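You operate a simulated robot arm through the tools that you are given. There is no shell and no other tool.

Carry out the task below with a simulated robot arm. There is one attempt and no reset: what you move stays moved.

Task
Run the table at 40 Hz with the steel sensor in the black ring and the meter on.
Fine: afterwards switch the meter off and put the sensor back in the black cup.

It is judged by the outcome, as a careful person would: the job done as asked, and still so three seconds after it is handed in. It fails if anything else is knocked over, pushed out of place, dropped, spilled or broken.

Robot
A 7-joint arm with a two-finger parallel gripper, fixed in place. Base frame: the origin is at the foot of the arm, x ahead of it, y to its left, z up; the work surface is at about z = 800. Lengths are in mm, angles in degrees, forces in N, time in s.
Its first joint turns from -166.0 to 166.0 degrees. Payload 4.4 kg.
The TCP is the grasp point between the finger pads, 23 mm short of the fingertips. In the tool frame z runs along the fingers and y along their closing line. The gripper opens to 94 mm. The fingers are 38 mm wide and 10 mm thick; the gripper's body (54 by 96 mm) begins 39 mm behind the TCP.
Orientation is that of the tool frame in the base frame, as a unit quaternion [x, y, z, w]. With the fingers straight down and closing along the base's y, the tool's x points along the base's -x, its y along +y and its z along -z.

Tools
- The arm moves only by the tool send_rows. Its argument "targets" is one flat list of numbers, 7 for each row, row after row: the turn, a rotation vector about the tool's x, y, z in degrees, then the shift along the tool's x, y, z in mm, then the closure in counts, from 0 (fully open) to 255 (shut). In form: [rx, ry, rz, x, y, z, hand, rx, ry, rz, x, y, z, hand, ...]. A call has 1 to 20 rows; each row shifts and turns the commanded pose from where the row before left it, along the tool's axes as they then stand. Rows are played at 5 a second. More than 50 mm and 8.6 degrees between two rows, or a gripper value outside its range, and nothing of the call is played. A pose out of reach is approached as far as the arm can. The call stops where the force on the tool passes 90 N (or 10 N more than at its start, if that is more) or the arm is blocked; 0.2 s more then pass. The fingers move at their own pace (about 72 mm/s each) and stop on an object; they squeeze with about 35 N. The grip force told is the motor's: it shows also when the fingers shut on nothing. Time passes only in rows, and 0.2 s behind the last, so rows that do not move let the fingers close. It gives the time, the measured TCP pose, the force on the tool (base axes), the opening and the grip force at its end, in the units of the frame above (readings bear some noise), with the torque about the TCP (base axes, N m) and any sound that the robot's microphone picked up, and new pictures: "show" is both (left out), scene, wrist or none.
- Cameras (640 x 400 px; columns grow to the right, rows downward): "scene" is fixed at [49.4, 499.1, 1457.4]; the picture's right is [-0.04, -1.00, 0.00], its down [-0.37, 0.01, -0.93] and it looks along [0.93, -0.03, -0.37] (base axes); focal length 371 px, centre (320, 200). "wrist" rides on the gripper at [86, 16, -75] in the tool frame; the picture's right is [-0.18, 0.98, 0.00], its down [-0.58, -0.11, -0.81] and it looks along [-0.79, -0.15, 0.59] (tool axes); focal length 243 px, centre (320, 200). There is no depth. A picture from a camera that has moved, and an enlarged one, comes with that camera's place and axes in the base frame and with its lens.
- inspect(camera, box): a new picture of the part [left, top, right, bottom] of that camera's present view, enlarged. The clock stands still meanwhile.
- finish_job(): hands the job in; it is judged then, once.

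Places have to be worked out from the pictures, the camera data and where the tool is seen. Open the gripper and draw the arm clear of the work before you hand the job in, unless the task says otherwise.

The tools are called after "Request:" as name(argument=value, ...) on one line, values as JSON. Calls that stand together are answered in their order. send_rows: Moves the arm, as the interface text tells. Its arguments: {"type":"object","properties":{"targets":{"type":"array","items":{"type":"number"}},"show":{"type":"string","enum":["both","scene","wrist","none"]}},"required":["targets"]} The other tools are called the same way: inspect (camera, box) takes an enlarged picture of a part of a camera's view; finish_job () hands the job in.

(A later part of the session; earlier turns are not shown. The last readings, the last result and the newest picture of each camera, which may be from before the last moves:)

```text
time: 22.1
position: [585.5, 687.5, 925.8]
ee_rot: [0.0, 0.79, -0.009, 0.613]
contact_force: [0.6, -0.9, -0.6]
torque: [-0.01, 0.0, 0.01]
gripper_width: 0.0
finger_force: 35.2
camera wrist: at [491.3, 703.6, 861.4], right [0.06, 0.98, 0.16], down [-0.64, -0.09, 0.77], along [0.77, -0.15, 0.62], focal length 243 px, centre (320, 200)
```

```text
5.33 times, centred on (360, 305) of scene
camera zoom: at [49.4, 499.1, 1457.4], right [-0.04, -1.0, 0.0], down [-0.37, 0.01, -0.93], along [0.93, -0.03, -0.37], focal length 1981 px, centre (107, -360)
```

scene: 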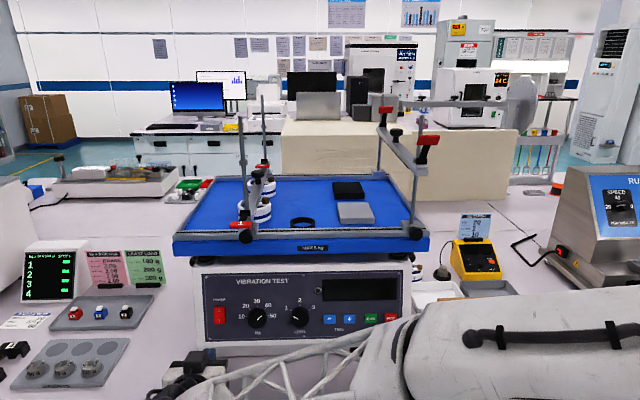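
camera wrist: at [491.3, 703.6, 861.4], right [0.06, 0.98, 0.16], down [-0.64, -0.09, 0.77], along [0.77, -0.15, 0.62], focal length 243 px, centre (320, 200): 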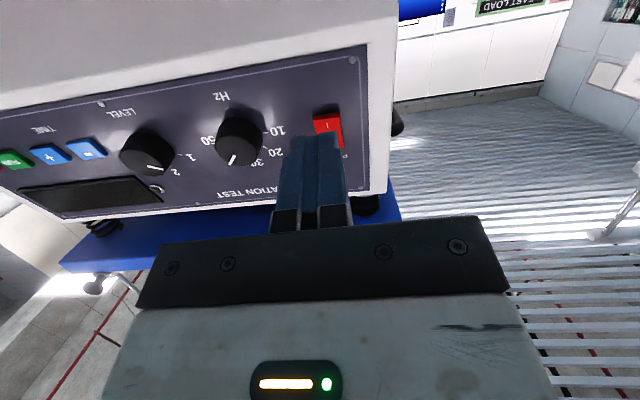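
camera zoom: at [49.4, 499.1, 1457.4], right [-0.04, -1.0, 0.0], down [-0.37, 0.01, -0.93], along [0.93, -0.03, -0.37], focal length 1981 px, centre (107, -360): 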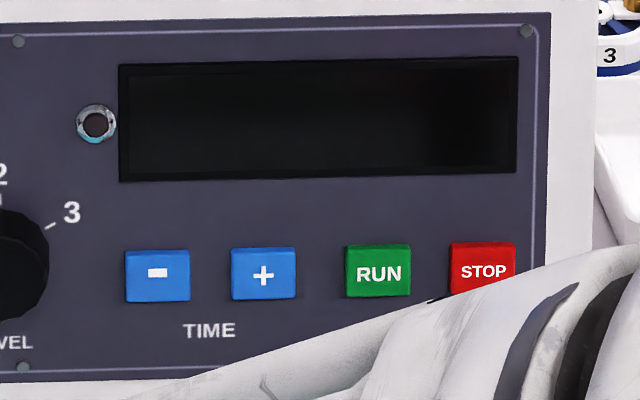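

The rocker is still in "O": my flat fingertip covered the pivot so it could not tip over. I pitch the tool to 45° so only the upper fingertip corner will touch the lower "I" end, and move in front of it.

Request:
send_rows(targets=[0, 7.65, 0, 0, 0, 0, 255, 0, 7.65, 0, 0, 0, 0, 255, 0, 7.65, 0, 0, 0, 0, 255, 0, 7.65, 0, 0, 0, 0, 255, 0, 0, 0, -22.2, -0.8, 12.3, 255, 0, 0, 0, -22.2, -0.8, 12.3, 255, 0, 0, 0, 0, 0, 0, 255], show="both")

Request:
inspect(camera="scene", box=[190, 285, 270, 345])

Request:
inspect(camera="wrist", box=[240, 60, 440, 240])

```text
time: 23.7
position: [634.6, 685.6, 941.6]
ee_rot: [0.002, 0.924, -0.008, 0.383]
contact_force: [0.3, 0.5, -0.5]
torque: [-0.02, 0.02, -0.01]
gripper_width: 0.0
finger_force: 34.8
camera wrist: at [519.9, 702.6, 933.6], right [0.14, 0.98, 0.12], down [-0.16, -0.09, 0.98], along [0.98, -0.16, 0.14], focal length 243 px, centre (320, 200)
```

scene: 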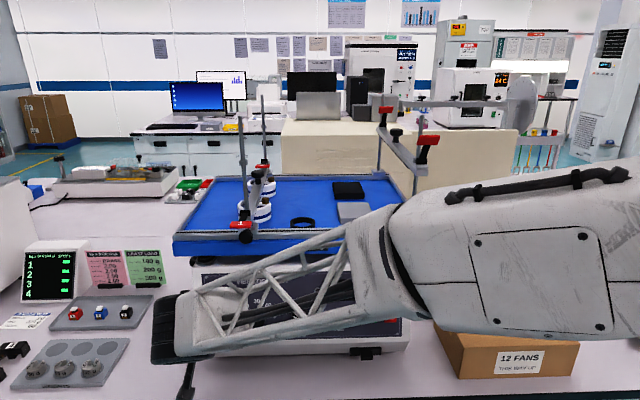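
wrist: 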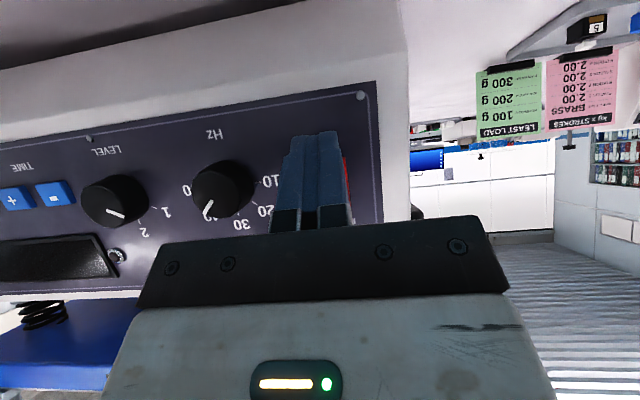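

```text
6.67 times, centred on (230, 315) of scene
camera zoom: at [49.4, 499.1, 1457.4], right [-0.04, -1.0, 0.0], down [-0.37, 0.01, -0.93], along [0.93, -0.03, -0.37], focal length 2476 px, centre (920, -567)
```

zoom: 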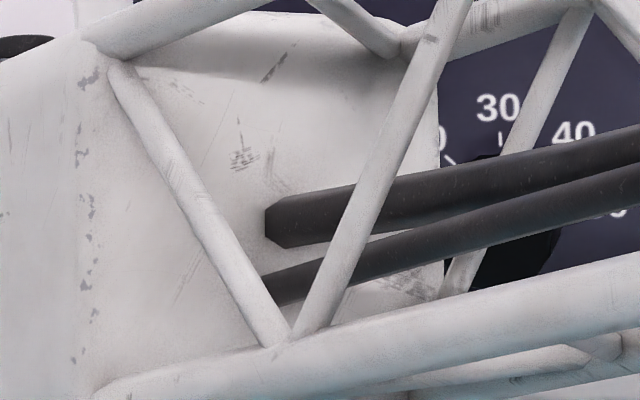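

```text
2.22 times, centred on (340, 150) of wrist
camera zoom: at [519.9, 702.6, 933.6], right [0.14, 0.98, 0.12], down [-0.16, -0.09, 0.98], along [0.98, -0.16, 0.14], focal length 539 px, centre (276, 311)
```

zoom: 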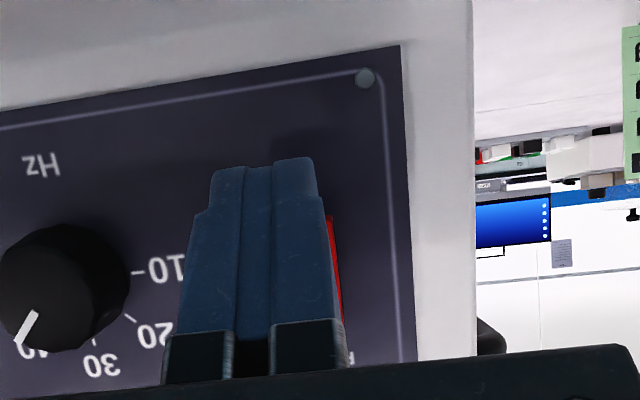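

The fingertip corner is at z≈939; I lower it 4.5 mm to the rocker's end and push straight ahead (+x) in small steps.

Request:
send_rows(targets=[0, 0, 0, 3.2, 0, 3.2, 255, 0, 0, 0, -4.24, 0, 4.24, 255, 0, 0, 0, -2.83, 0, 2.83, 255, 0, 0, 0, -2.12, 0, 2.12, 255, 0, 0, 0, -1.41, 0, 1.41, 255, 0, 0, 0, 0, 0, 0, 255], show="wrist")

Request:
inspect(camera="wrist", box=[240, 60, 440, 240])

```text
time: 25.1
position: [648.9, 684.7, 936.9]
ee_rot: [0.002, 0.924, -0.008, 0.383]
contact_force: [0.1, -0.2, -0.4]
torque: [-0.05, -0.01, 0.02]
gripper_width: 0.0
finger_force: 35.3
camera wrist: at [534.7, 702.2, 928.4], right [0.14, 0.98, 0.12], down [-0.16, -0.09, 0.98], along [0.98, -0.16, 0.14], focal length 243 px, centre (320, 200)
```

wrist: 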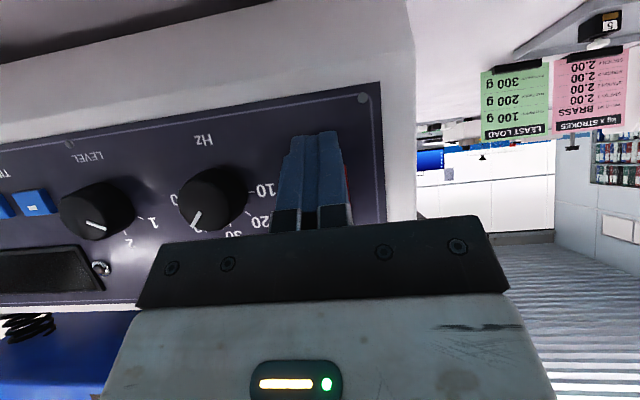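

```text
2.22 times, centred on (340, 150) of wrist
camera zoom: at [534.7, 702.2, 928.4], right [0.14, 0.98, 0.12], down [-0.16, -0.09, 0.98], along [0.98, -0.16, 0.14], focal length 539 px, centre (276, 311)
```

zoom: 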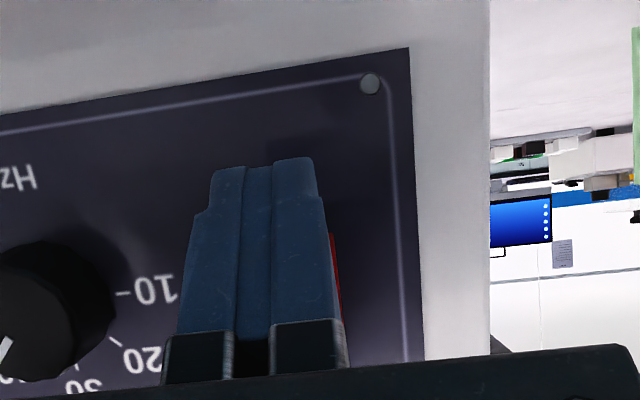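

No contact yet, so the fingertip is rounded; I continue in 2 mm steps.

Request:
send_rows(targets=[0, 0, 0, -1.41, 0, 1.41, 255, 0, 0, 0, -1.41, 0, 1.41, 255, 0, 0, 0, -1.41, 0, 1.41, 255, 0, 0, 0, -1.41, 0, 1.41, 255, 0, 0, 0, -1.41, 0, 1.41, 255, 0, 0, 0, 0, 0, 0, 255], show="none")

Request:
inspect(camera="wrist", box=[0, 60, 440, 300])

```text
time: 26.4
position: [654.8, 686.1, 936.1]
ee_rot: [0.002, 0.924, -0.009, 0.382]
contact_force: [-33.8, -7.3, 9.2]
torque: [0.29, -0.13, -0.2]
gripper_width: 0.0
finger_force: 34.8
stopped in row 6: the force on the tool passed its limit at 100 N (the readings are from after the stop); the commanded pose is now the measured one
```

```text
1.45 times, centred on (220, 180) of wrist
camera zoom: at [540.3, 702.9, 928.3], right [0.14, 0.98, 0.12], down [-0.16, -0.09, 0.98], along [0.98, -0.16, 0.14], focal length 353 px, centre (466, 229)
```

zoom: 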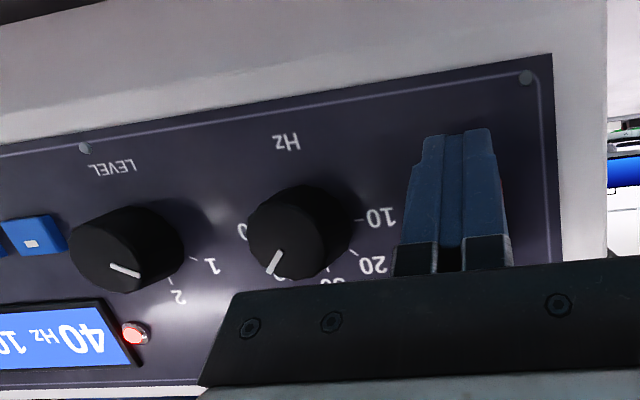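

The display has lit ("40 Hz 10 …") and the lamp glows: power is on. I back away from the panel and read the display.

Request:
send_rows(targets=[0, 0, 0, 14, 0, -14, 255, 0, 0, 0, 28, 0, -28, 255, 0, 0, 0, 0, -20, -40, 255, 0, 0, 0, 0, -20, -40, 255, 0, 0, 0, 0, -20, -40, 0, 0, 0, 0, 0, -20, -40, 0, 0, 0, 0, 0, 0, 0, 0], show="both")

Request:
inspect(camera="scene", box=[190, 260, 430, 360])

Request:
inspect(camera="wrist", box=[100, 60, 500, 300])

```text
time: 28.0
position: [481.1, 608.1, 1050.1]
ee_rot: [0.002, 0.924, -0.009, 0.381]
contact_force: [-0.5, 0.3, -0.2]
torque: [-0.04, 0.02, 0.0]
gripper_width: 93.9
finger_force: 0.1
camera wrist: at [367.0, 626.0, 1042.2], right [0.14, 0.98, 0.11], down [-0.16, -0.09, 0.98], along [0.98, -0.16, 0.14], focal length 243 px, centre (320, 200)
```

scene: 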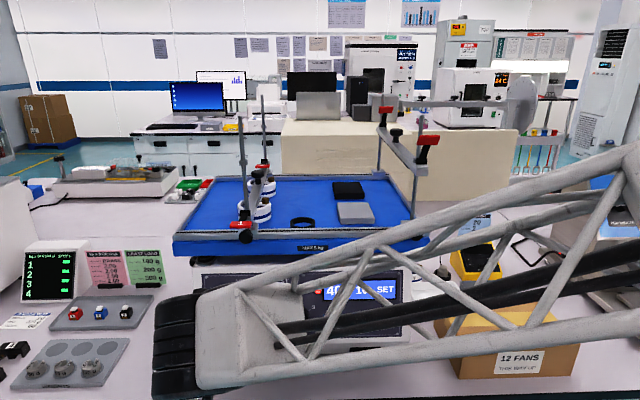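
wrist: 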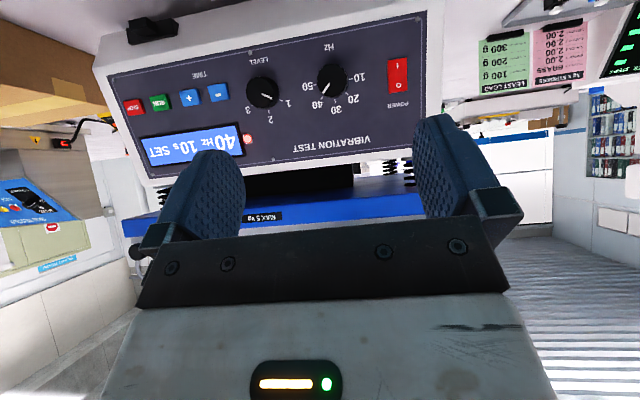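

```text
2.67 times, centred on (310, 310) of scene
camera zoom: at [49.4, 499.1, 1457.4], right [-0.04, -1.0, 0.0], down [-0.37, 0.01, -0.93], along [0.93, -0.03, -0.37], focal length 990 px, centre (347, -93)
```

zoom: 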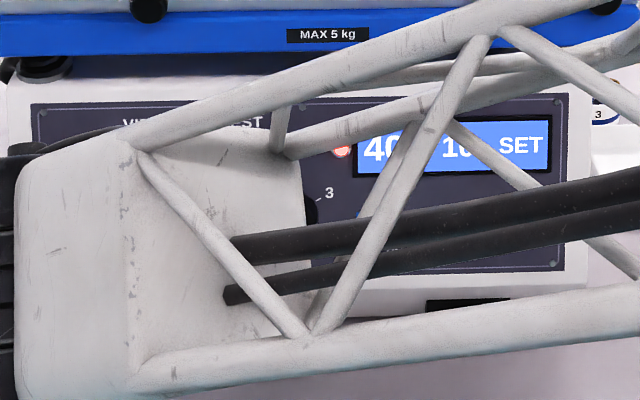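

```text
1.60 times, centred on (300, 180) of wrist
camera zoom: at [367.0, 626.0, 1042.2], right [0.14, 0.98, 0.11], down [-0.16, -0.09, 0.98], along [0.98, -0.16, 0.14], focal length 388 px, centre (352, 232)
```

zoom: 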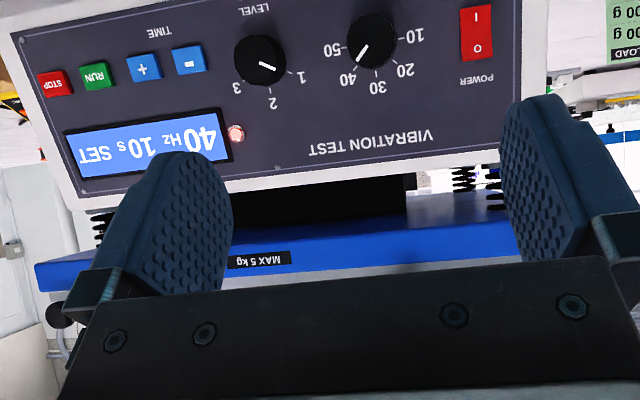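

Display reads "40 Hz 10 s SET". Now to the meter: I turn the tool down again, swing right on the robot side of the table, then advance toward the meter for a look.

Request:
send_rows(targets=[0, 7.5, 0, 0, 0, 0, 0, 0, 7.5, 0, 0, 0, 0, 0, 0, 7.5, 0, 0, 0, 0, 0, 0, 7.5, 0, 0, 0, 0, 0, 0, 7.5, 0, 0, 0, 0, 0, 0, 7.5, 0, 0, 0, 0, 0, 0, 0, 0, 0, -47, -10, 0, 0, 0, 0, 0, -47, -10, 0, 0, 0, 0, 0, -47, -10, 0, 0, 0, 0, 0, -47, -10, 0, 0, 0, 0, 0, -47, -10, 0, 0, 0, 0, 0, -47, 0, 0, 0, 0, 0, 0, -47, 0, 0, 0, 0, 0, 0, -47, 0, 0, 0, 0, 0, -30, -38, 0, 0, 0, 0, 0, -30, -38, 0, 0, 0, 0, 0, -30, -38, 0, 0, 0, 0, 0, -30, -38, 0, 0, 0, 0, 0, -48, 0, 0, 0, 0, 0, 0, -48, 0, 0, 0], show="both")

```text
time: 32.2
position: [693.2, 78.4, 1108.9]
ee_rot: [0.006, 1.0, -0.008, -0.001]
contact_force: [0.9, 0.4, 0.1]
torque: [-0.02, 0.06, 0.0]
gripper_width: 93.9
finger_force: 0.1
camera wrist: at [606.4, 96.7, 1183.7], right [0.19, 0.98, -0.02], down [0.58, -0.1, 0.81], along [0.79, -0.17, -0.59], focal length 243 px, centre (320, 200)
```

scene: 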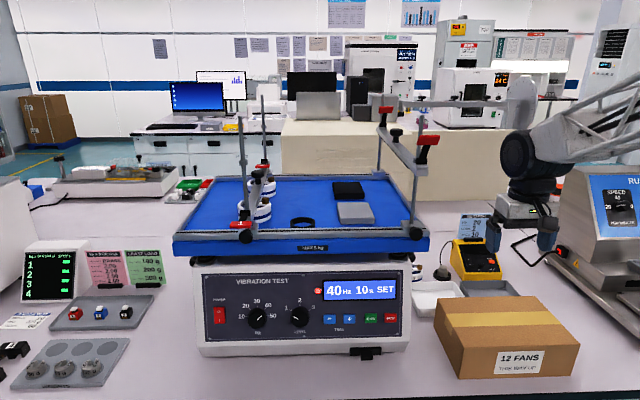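
wrist: 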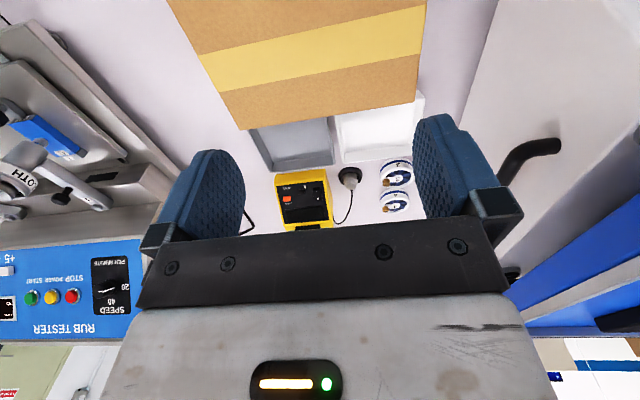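

The display reads "40Hz 10s SET" and the panel is undisturbed. I zoom on the meter, sensor and cup from this viewpoint for triangulation.

Request:
inspect(camera="wrist", box=[260, 140, 420, 240])

Request:
inspect(camera="scene", box=[430, 230, 510, 285])

```text
4.00 times, centred on (340, 190) of wrist
camera zoom: at [606.4, 96.7, 1183.7], right [0.19, 0.98, -0.02], down [0.58, -0.1, 0.81], along [0.79, -0.17, -0.59], focal length 970 px, centre (240, 240)
```

zoom: 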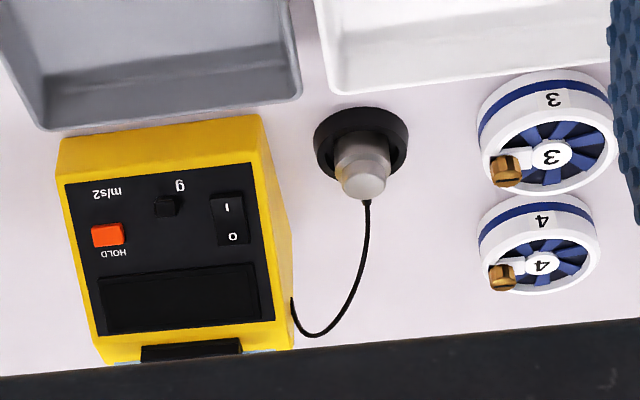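

```text
7.27 times, centred on (470, 258) of scene
camera zoom: at [49.4, 499.1, 1457.4], right [-0.04, -1.0, 0.0], down [-0.37, 0.01, -0.93], along [0.93, -0.03, -0.37], focal length 2701 px, centre (-771, -218)
```

zoom: 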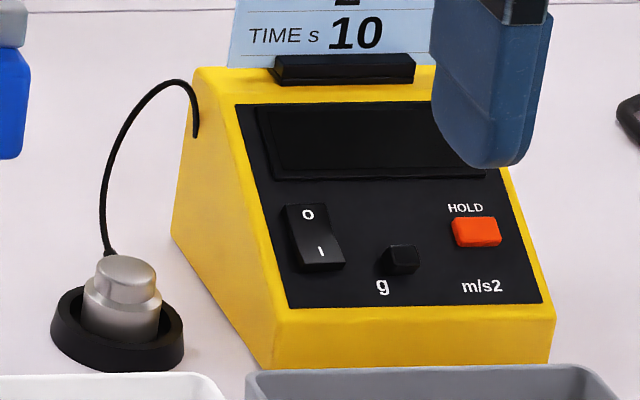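

Sensor top ≈ (1033, 78, 834), meter rocker ≈ (1036, −3, 843) – coarse. I move closer above the trays for an accurate view.

Request:
send_rows(targets=[0, 0, 0, -37.4, -11.6, 29.8, 0, 0, 0, 0, -37.4, -11.6, 29.8, 0, 0, 0, 0, -37.4, -11.6, 29.8, 0, 0, 0, 0, -37.4, -11.6, 29.8, 0, 0, 0, 0, -37.4, -11.6, 29.8, 0, 0, 0, 0, 0, 0, 0, 0], show="both")

Request:
inspect(camera="wrist", box=[200, 80, 460, 240])

```text
time: 33.6
position: [879.9, 16.2, 958.7]
ee_rot: [0.005, 1.0, -0.008, 0.0]
contact_force: [0.4, 0.3, -0.4]
torque: [0.0, -0.03, 0.01]
gripper_width: 94.0
finger_force: 0.0
camera wrist: at [793.3, 34.9, 1033.6], right [0.19, 0.98, -0.02], down [0.58, -0.1, 0.81], along [0.79, -0.17, -0.59], focal length 243 px, centre (320, 200)
```

scene: 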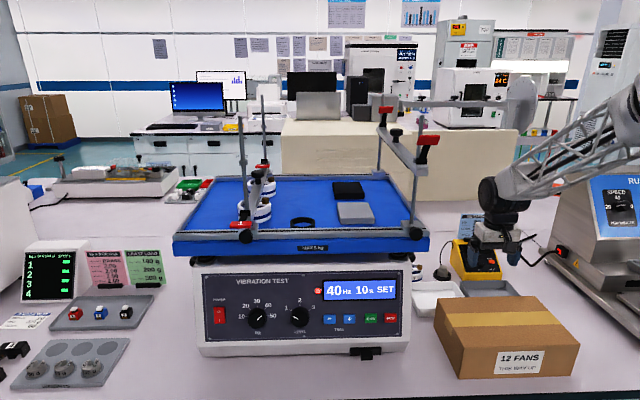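
wrist: 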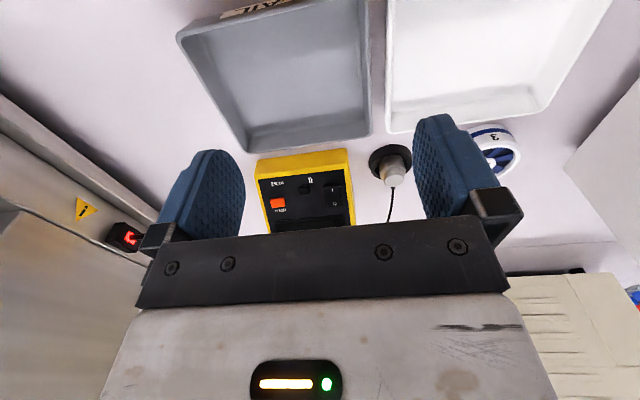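

```text
2.46 times, centred on (330, 160) of wrist
camera zoom: at [793.3, 34.9, 1033.6], right [0.19, 0.98, -0.02], down [0.58, -0.1, 0.81], along [0.79, -0.17, -0.59], focal length 597 px, centre (295, 298)
```

zoom: 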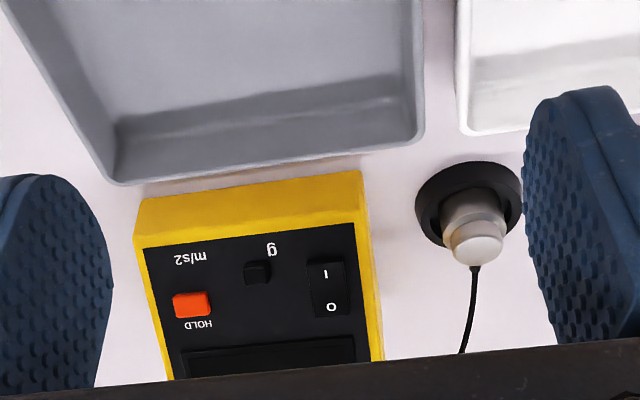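

From here the rocker's "I" is around (1025, 2, 847) with some uncertainty. I pitch the tool 30° forward and go closer for a view from another angle before pressing.

Request:
send_rows(targets=[0, -7.5, 0, 0, 0, 0, 0, 0, -7.5, 0, 0, 0, 0, 0, 0, -7.5, 0, 0, 0, 0, 0, 0, -7.5, 0, 0, 0, 0, 0, 0, 0, 0, -27.4, -6.5, 32.5, 0, 0, 0, 0, -27.4, -6.5, 32.5, 0, 0, 0, 0, 0, 0, 0, 0], show="both")

Request:
inspect(camera="wrist", box=[220, 40, 460, 200])

Request:
inspect(camera="scene", box=[420, 200, 540, 290])

```text
time: 35.2
position: [959.6, 2.4, 929.3]
ee_rot: [0.003, 0.966, -0.009, 0.257]
contact_force: [0.1, -0.2, 0.6]
torque: [0.02, 0.01, -0.03]
gripper_width: 93.9
finger_force: 0.1
camera wrist: at [847.0, 20.0, 951.7], right [0.17, 0.98, 0.08], down [0.1, -0.1, 0.99], along [0.98, -0.16, -0.12], focal length 243 px, centre (320, 200)
```

scene: 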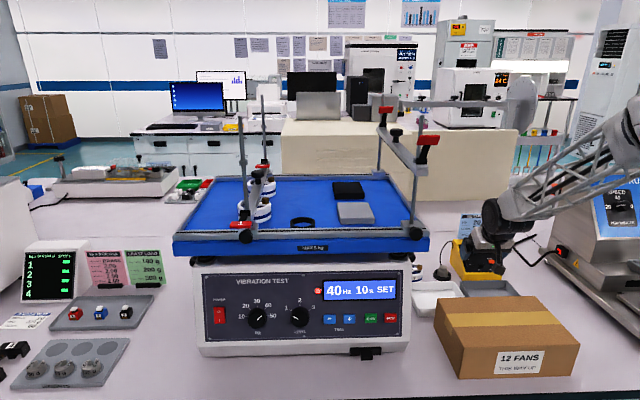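
wrist: 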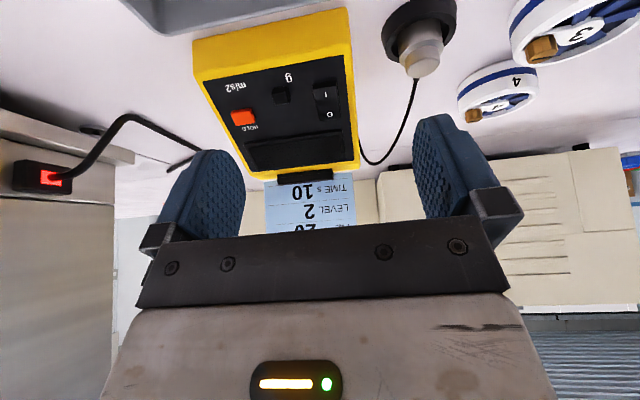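

```text
2.50 times, centred on (340, 120) of wrist
camera zoom: at [847.0, 20.0, 951.7], right [0.17, 0.98, 0.08], down [0.1, -0.1, 0.99], along [0.98, -0.16, -0.12], focal length 606 px, centre (270, 400)
```

zoom: 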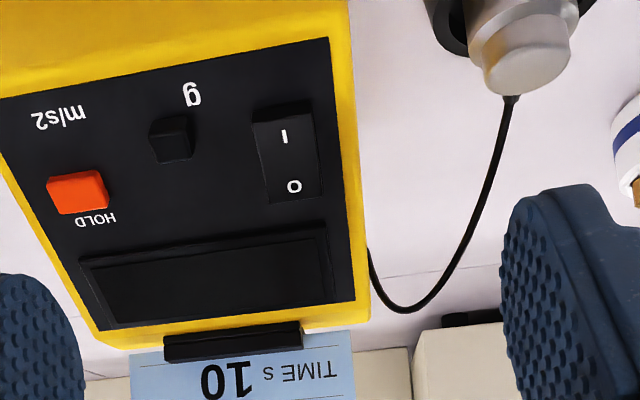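

```text
4.44 times, centred on (480, 245) of scene
camera zoom: at [49.4, 499.1, 1457.4], right [-0.04, -1.0, 0.0], down [-0.37, 0.01, -0.93], along [0.93, -0.03, -0.37], focal length 1651 px, centre (-391, 0)
```

zoom: 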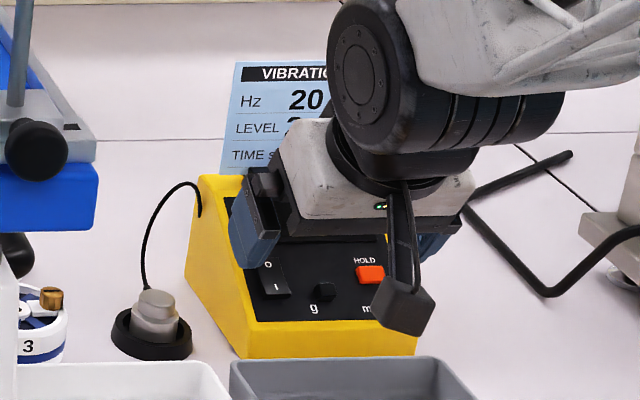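

Refined: "I" mark ≈ (1021, 2.5, 851), "O" ≈ (1038, 2.5, 859). I close the fingers, set the tool 10° off vertical so only its far lower edge will meet the "I" end, and stop about 15 mm above it.

Request:
send_rows(targets=[0, 6.67, 0, 0, 0, 0, 255, 0, 6.67, 0, 0, 0, 0, 255, 0, 6.67, 0, 0, 0, 0, 255, 0, 0, 0, 0, 0, 0, 255, 0, 0, 0, -15.3, 0.5, 25, 255, 0, 0, 0, -15.3, 0.5, 25, 255, 0, 0, 0, 0, 0, 0, 255], show="both")

Request:
inspect(camera="wrist", box=[240, 60, 400, 220])

Request:
inspect(camera="scene", box=[430, 220, 530, 290])

```text
time: 36.8
position: [997.8, 3.5, 887.1]
ee_rot: [0.006, 0.996, -0.007, 0.086]
contact_force: [-0.1, 0.6, -0.1]
torque: [-0.03, 0.01, -0.02]
gripper_width: 0.1
finger_force: 35.1
camera wrist: at [899.2, 20.9, 945.3], right [0.19, 0.98, 0.02], down [0.43, -0.1, 0.9], along [0.88, -0.16, -0.45], focal length 243 px, centre (320, 200)
```

scene: 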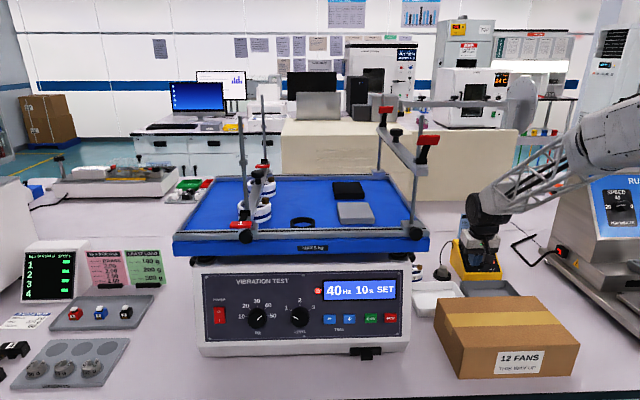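
wrist: 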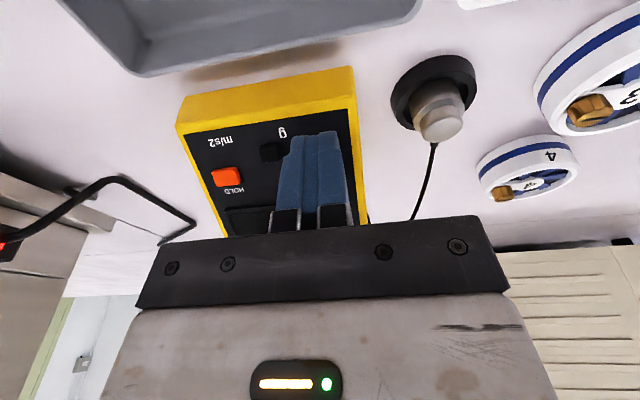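

```text
2.50 times, centred on (320, 140) of wrist
camera zoom: at [899.2, 20.9, 945.3], right [0.19, 0.98, 0.02], down [0.43, -0.1, 0.9], along [0.88, -0.16, -0.45], focal length 606 px, centre (320, 350)
```

zoom: 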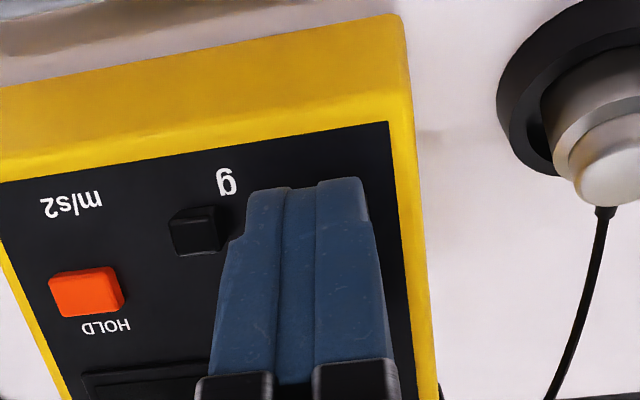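

```text
5.71 times, centred on (480, 255) of scene
camera zoom: at [49.4, 499.1, 1457.4], right [-0.04, -1.0, 0.0], down [-0.37, 0.01, -0.93], along [0.93, -0.03, -0.37], focal length 2122 px, centre (-594, -114)
```

zoom: 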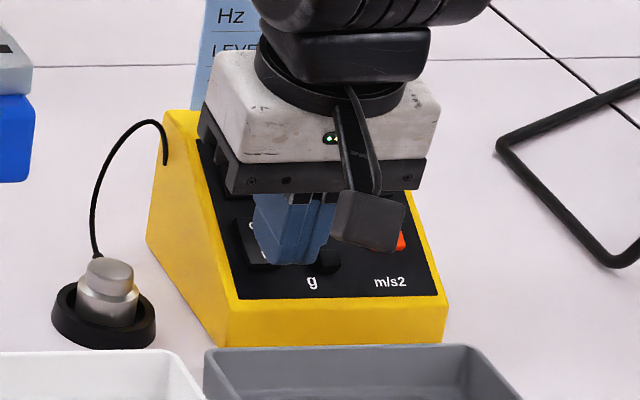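

Finger edge is laterally aligned over the "I" end (scene and wrist projections agree within a few mm). I lower straight down 12 mm and then in small steps, watching the force.

Request:
send_rows(targets=[0, 0, 0, 1.03, 0, 5.91, 255, 0, 0, 0, 0.86, 0, 4.93, 255, 0, 0, 0, 0.34, 0, 1.97, 255, 0, 0, 0, 0.34, 0, 1.97, 255, 0, 0, 0, 0, 0, 0, 255], show="wrist")

Request:
inspect(camera="scene", box=[430, 220, 530, 290])

```text
time: 38.0
position: [999.4, 3.2, 873.0]
ee_rot: [0.005, 0.996, -0.009, 0.087]
contact_force: [-16.8, 1.9, 18.2]
torque: [0.05, -0.1, -0.01]
gripper_width: 0.0
finger_force: 35.7
camera wrist: at [899.5, 20.6, 931.6], right [0.19, 0.98, 0.02], down [0.43, -0.1, 0.9], along [0.88, -0.16, -0.44], focal length 243 px, centre (320, 200)
```

wrist: 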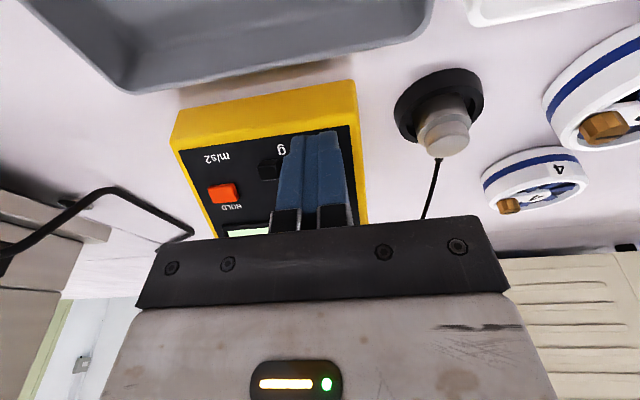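

```text
5.71 times, centred on (480, 255) of scene
camera zoom: at [49.4, 499.1, 1457.4], right [-0.04, -1.0, 0.0], down [-0.37, 0.01, -0.93], along [0.93, -0.03, -0.37], focal length 2122 px, centre (-594, -114)
```

zoom: 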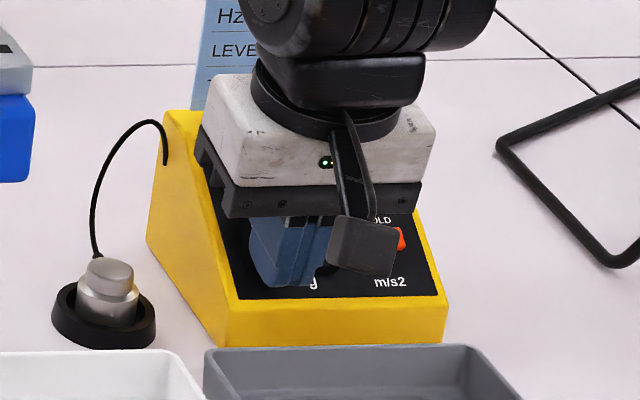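

The meter's display has lit (green glow visible): it is on. I lift straight off and check it.

Request:
send_rows(targets=[0, 0, 0, -0.9, 0, -5, 255, 0, 0, 0, -5, 0, -30, 255, 0, 0, 0, 20, 0, -40, 255, 0, 0, 0, 30, 0, -20, 100, 0, 0, 0, 0, 0, 0, 100, 0, 0, 0, 0, 0, 0, 100], show="both")

Request:
inspect(camera="wrist", box=[220, 60, 460, 240])

Request:
inspect(camera="scene", box=[430, 220, 530, 290])

```text
time: 39.4
position: [937.9, 4.6, 958.4]
ee_rot: [0.005, 0.996, -0.008, 0.087]
contact_force: [-0.5, 0.1, -0.3]
torque: [-0.02, 0.0, -0.02]
gripper_width: 57.3
finger_force: 0.0
camera wrist: at [839.7, 22.8, 1016.2], right [0.19, 0.98, 0.02], down [0.43, -0.1, 0.9], along [0.88, -0.16, -0.44], focal length 243 px, centre (320, 200)
```

scene: 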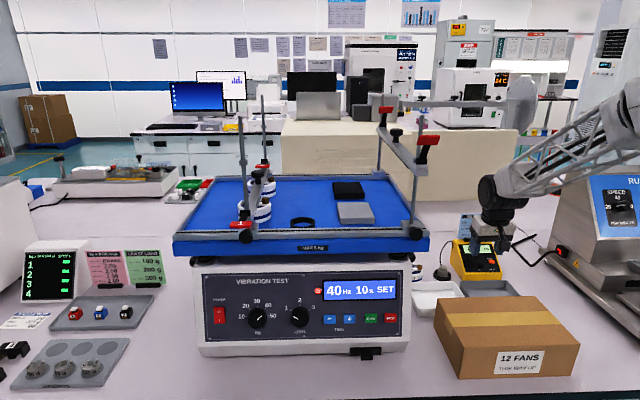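
wrist: 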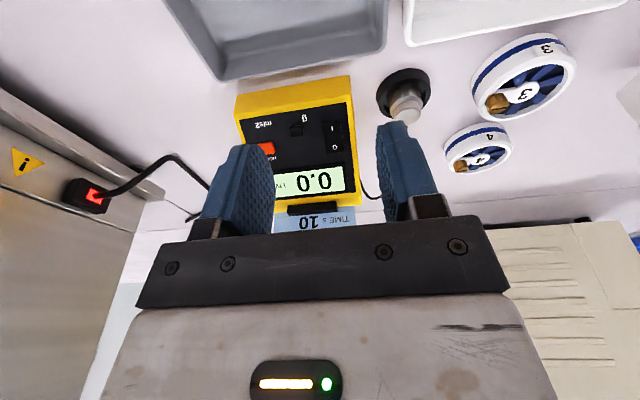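

```text
2.22 times, centred on (340, 150) of wrist
camera zoom: at [839.7, 22.8, 1016.2], right [0.19, 0.98, 0.02], down [0.43, -0.1, 0.9], along [0.88, -0.16, -0.44], focal length 539 px, centre (276, 311)
```

zoom: 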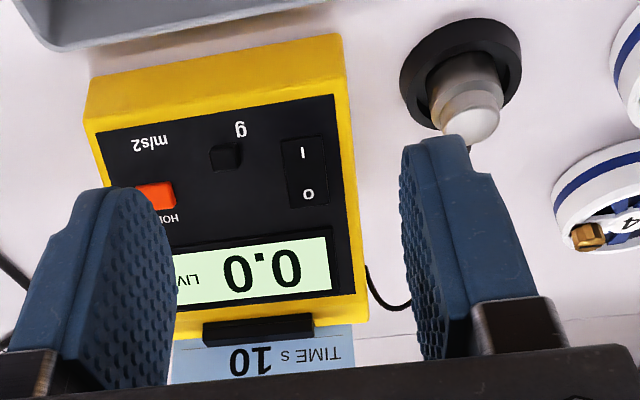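

```text
5.71 times, centred on (480, 255) of scene
camera zoom: at [49.4, 499.1, 1457.4], right [-0.04, -1.0, 0.0], down [-0.37, 0.01, -0.93], along [0.93, -0.03, -0.37], focal length 2122 px, centre (-594, -114)
```

zoom: 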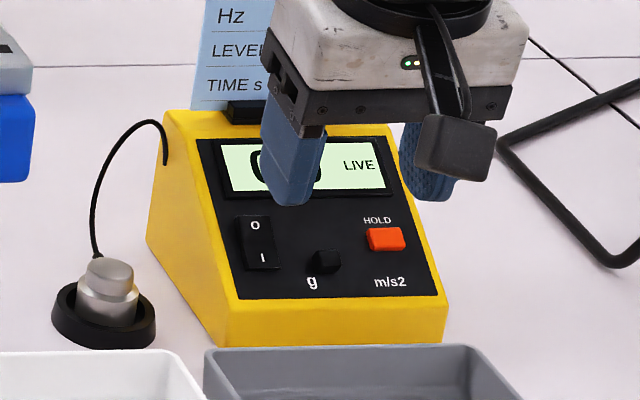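

Meter shows "0.0 LIVE". Next I position in front of and above the sensor to measure it closely before grasping.

Request:
send_rows(targets=[0, 0, 0, 0, 37, 0, 60, 0, 0, 0, 0, 37, 0, 60, 0, 0, 0, -7, 1, 29.7, 60, 0, 0, 0, 0, 0, 0, 60], show="both")

Request:
inspect(camera="wrist", box=[230, 30, 410, 180])

Request:
inspect(camera="scene", box=[410, 225, 490, 285])

```text
time: 40.4
position: [951.7, 79.0, 927.9]
ee_rot: [0.005, 0.996, -0.008, 0.086]
contact_force: [-0.2, -0.6, 0.1]
torque: [0.04, 0.01, 0.02]
gripper_width: 71.7
finger_force: 0.0
camera wrist: at [851.9, 96.6, 986.2], right [0.19, 0.98, 0.02], down [0.43, -0.1, 0.9], along [0.88, -0.16, -0.44], focal length 243 px, centre (320, 200)
```

scene: 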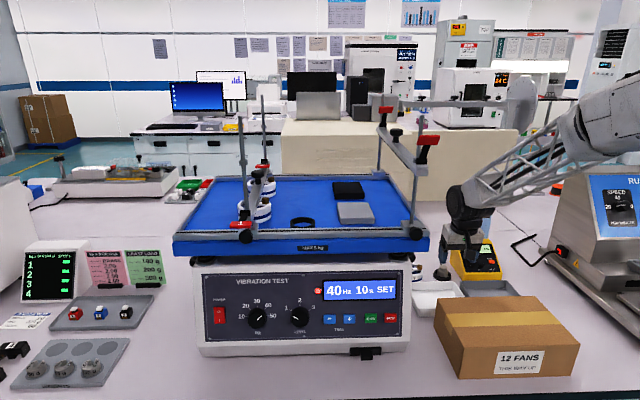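
wrist: 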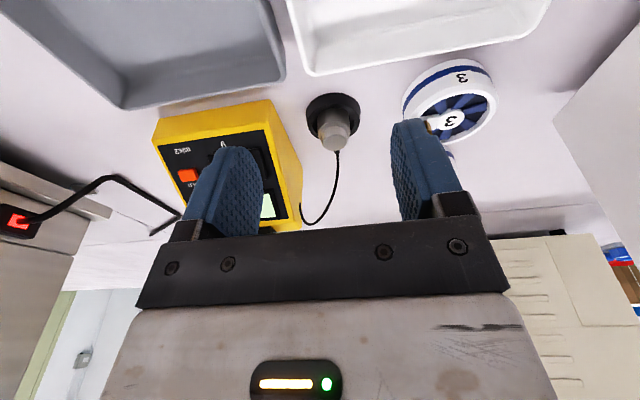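

```text
2.67 times, centred on (320, 105) of wrist
camera zoom: at [851.9, 96.6, 986.2], right [0.19, 0.98, 0.02], down [0.43, -0.1, 0.9], along [0.88, -0.16, -0.44], focal length 647 px, centre (320, 453)
```

zoom: 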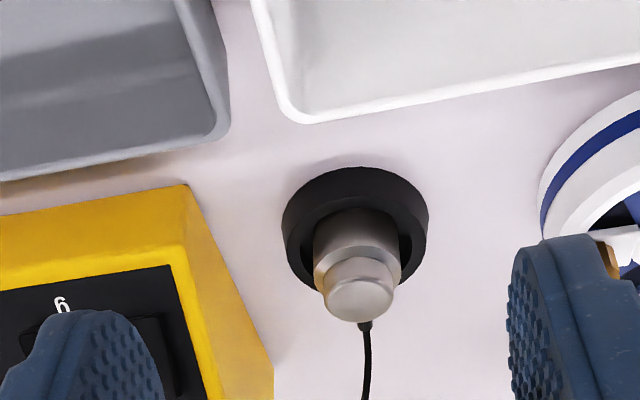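

```text
6.67 times, centred on (450, 255) of scene
camera zoom: at [49.4, 499.1, 1457.4], right [-0.04, -1.0, 0.0], down [-0.37, 0.01, -0.93], along [0.93, -0.03, -0.37], focal length 2476 px, centre (-547, -167)
```

zoom: 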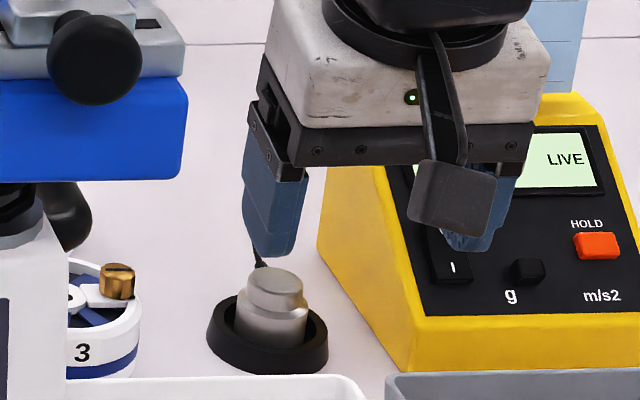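

Sensor axis ≈ (1034, 79), top z ≈ 836, cup rim ≈ 813. I set the tool 15° off vertical with a 50 mm opening and move to 45 mm above the grasp point to check alignment and reach.

Request:
send_rows(targets=[0, -5, 0, 0, 0, 0, 118, 0, 0, 0, -33.7, 0.85, 31.3, 118, 0, 0, 0, -33.7, 0.85, 31.3, 118, 0, 0, 0, 0, 0, 0, 118], show="both")

Request:
inspect(camera="wrist", box=[230, 40, 410, 220])

Request:
inspect(camera="scene", box=[410, 225, 490, 285])

```text
time: 41.4
position: [1030.6, 77.2, 884.6]
ee_rot: [0.005, 0.991, -0.008, 0.13]
contact_force: [0.0, 0.3, -0.1]
torque: [-0.02, -0.06, -0.03]
gripper_width: 50.5
finger_force: 0.0
camera wrist: at [927.8, 95.9, 934.4], right [0.19, 0.98, 0.03], down [0.35, -0.1, 0.93], along [0.92, -0.16, -0.37], focal length 243 px, centre (320, 200)
```

scene: 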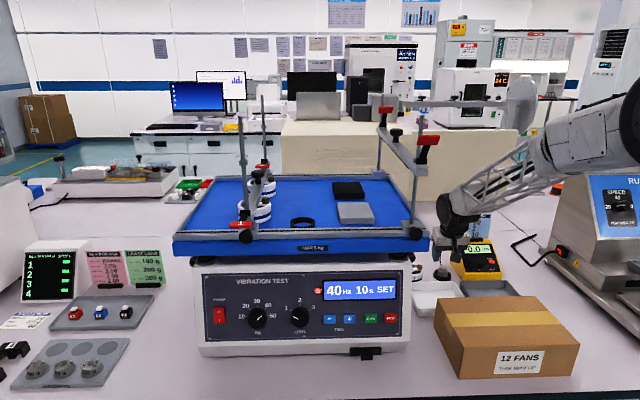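
wrist: 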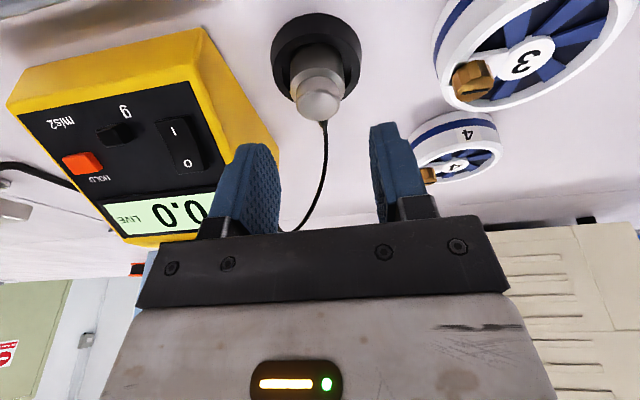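

```text
2.22 times, centred on (320, 130) of wrist
camera zoom: at [927.8, 95.9, 934.4], right [0.19, 0.98, 0.03], down [0.35, -0.1, 0.93], along [0.92, -0.16, -0.37], focal length 539 px, centre (320, 356)
```

zoom: 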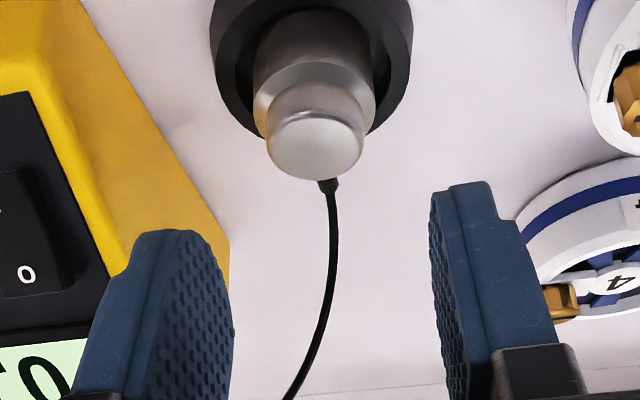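

```text
6.67 times, centred on (450, 255) of scene
camera zoom: at [49.4, 499.1, 1457.4], right [-0.04, -1.0, 0.0], down [-0.37, 0.01, -0.93], along [0.93, -0.03, -0.37], focal length 2476 px, centre (-547, -167)
```

zoom: 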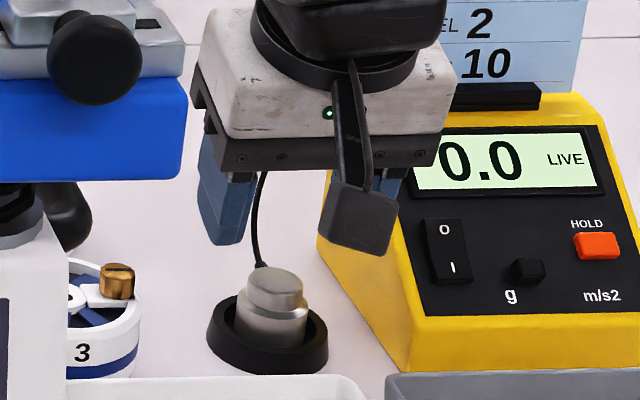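

Reach is fine at this pitch. The sensor axis comes out at ≈ (1035, 78); I shift slightly forward and descend ~41 mm so the fingertips end just above the cup rim, watching forces.

Request:
send_rows(targets=[0, 0, 0, 3.2, 0.6, 20, 118, 0, 0, 0, 2.0, 0.3, 13, 118, 0, 0, 0, 1.3, 0.25, 8, 118, 0, 0, 0, 0, 0, 0, 118], show="both")

Request:
inspect(camera="wrist", box=[230, 40, 410, 220])

Request:
inspect(camera="scene", box=[410, 225, 490, 285])

```text
time: 42.4
position: [1036.2, 78.3, 843.6]
ee_rot: [0.004, 0.992, -0.008, 0.129]
contact_force: [0.2, 0.3, -0.7]
torque: [-0.01, 0.01, -0.03]
gripper_width: 50.6
finger_force: 0.1
camera wrist: at [933.0, 96.5, 893.4], right [0.19, 0.98, 0.03], down [0.35, -0.1, 0.93], along [0.92, -0.16, -0.37], focal length 243 px, centre (320, 200)
```

scene: 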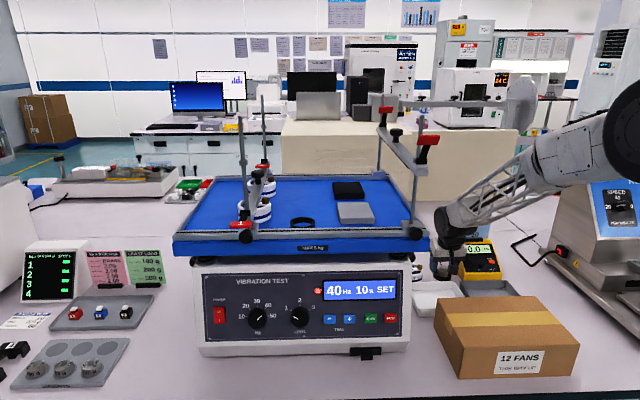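
wrist: 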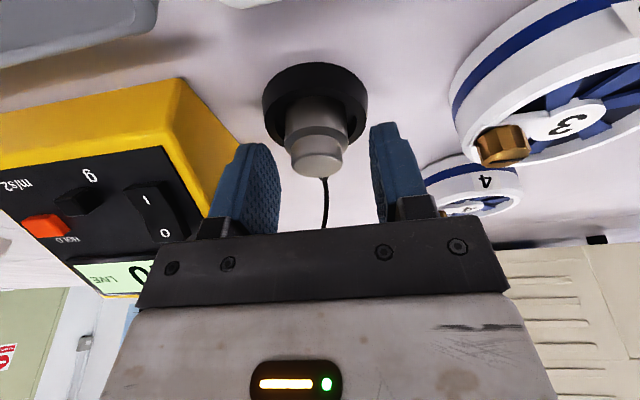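

```text
2.22 times, centred on (320, 130) of wrist
camera zoom: at [933.0, 96.5, 893.4], right [0.19, 0.98, 0.03], down [0.35, -0.1, 0.93], along [0.92, -0.16, -0.37], focal length 539 px, centre (320, 356)
```

zoom: 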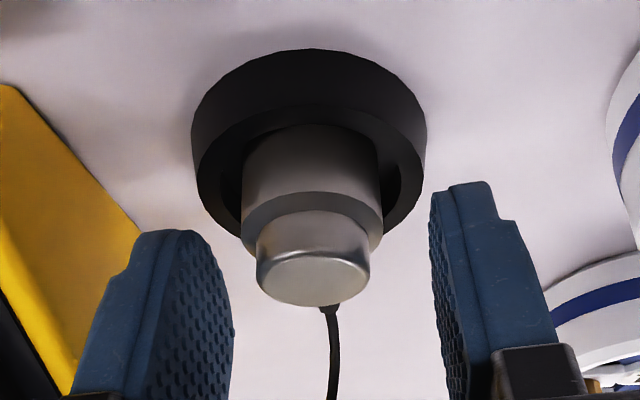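

```text
6.67 times, centred on (450, 255) of scene
camera zoom: at [49.4, 499.1, 1457.4], right [-0.04, -1.0, 0.0], down [-0.37, 0.01, -0.93], along [0.93, -0.03, -0.37], focal length 2476 px, centre (-547, -167)
```

zoom: 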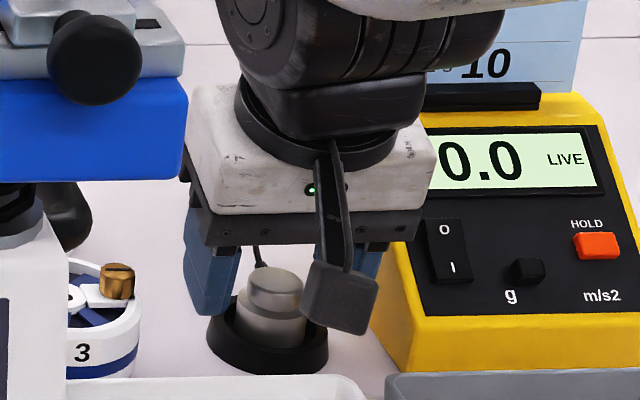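

The sensor axis is centred between the pads (offset about 1 mm). I shift 0.8 mm and close the fingers.

Request:
send_rows(targets=[0, 0, 0, 0, -0.8, 0, 118, 0, 0, 0, 0, 0, 0, 255, 0, 0, 0, 0, 0, 0, 255, 0, 0, 0, 0, 0, 0, 255], show="wrist")

Request:
inspect(camera="wrist", box=[230, 40, 410, 220])

Request:
inspect(camera="scene", box=[410, 225, 490, 285])

```text
time: 43.4
position: [1035.9, 78.5, 844.1]
ee_rot: [0.004, 0.991, -0.008, 0.13]
contact_force: [-0.2, -0.3, -0.4]
torque: [0.01, 0.0, 0.0]
gripper_width: 30.6
finger_force: 35.0
camera wrist: at [933.0, 96.0, 893.6], right [0.19, 0.98, 0.03], down [0.35, -0.1, 0.93], along [0.92, -0.16, -0.37], focal length 243 px, centre (320, 200)
```

wrist: 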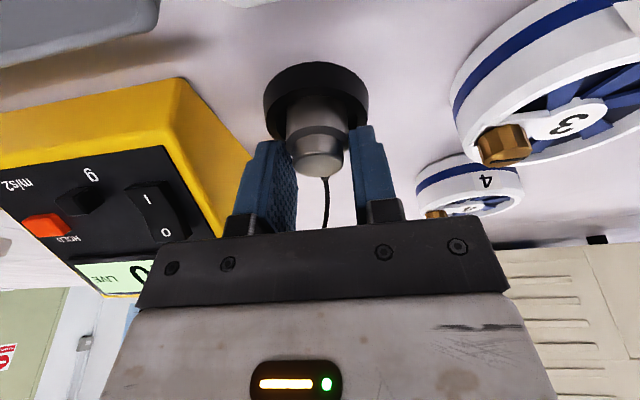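

```text
2.22 times, centred on (320, 130) of wrist
camera zoom: at [933.0, 96.0, 893.6], right [0.19, 0.98, 0.03], down [0.35, -0.1, 0.93], along [0.92, -0.16, -0.37], focal length 539 px, centre (320, 356)
```

zoom: 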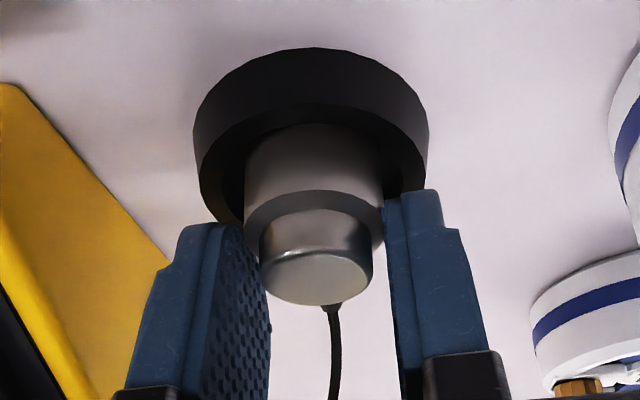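

```text
6.67 times, centred on (450, 255) of scene
camera zoom: at [49.4, 499.1, 1457.4], right [-0.04, -1.0, 0.0], down [-0.37, 0.01, -0.93], along [0.93, -0.03, -0.37], focal length 2476 px, centre (-547, -167)
```

zoom: 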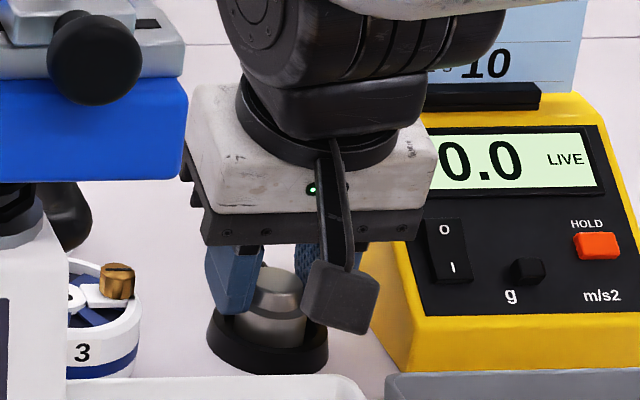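

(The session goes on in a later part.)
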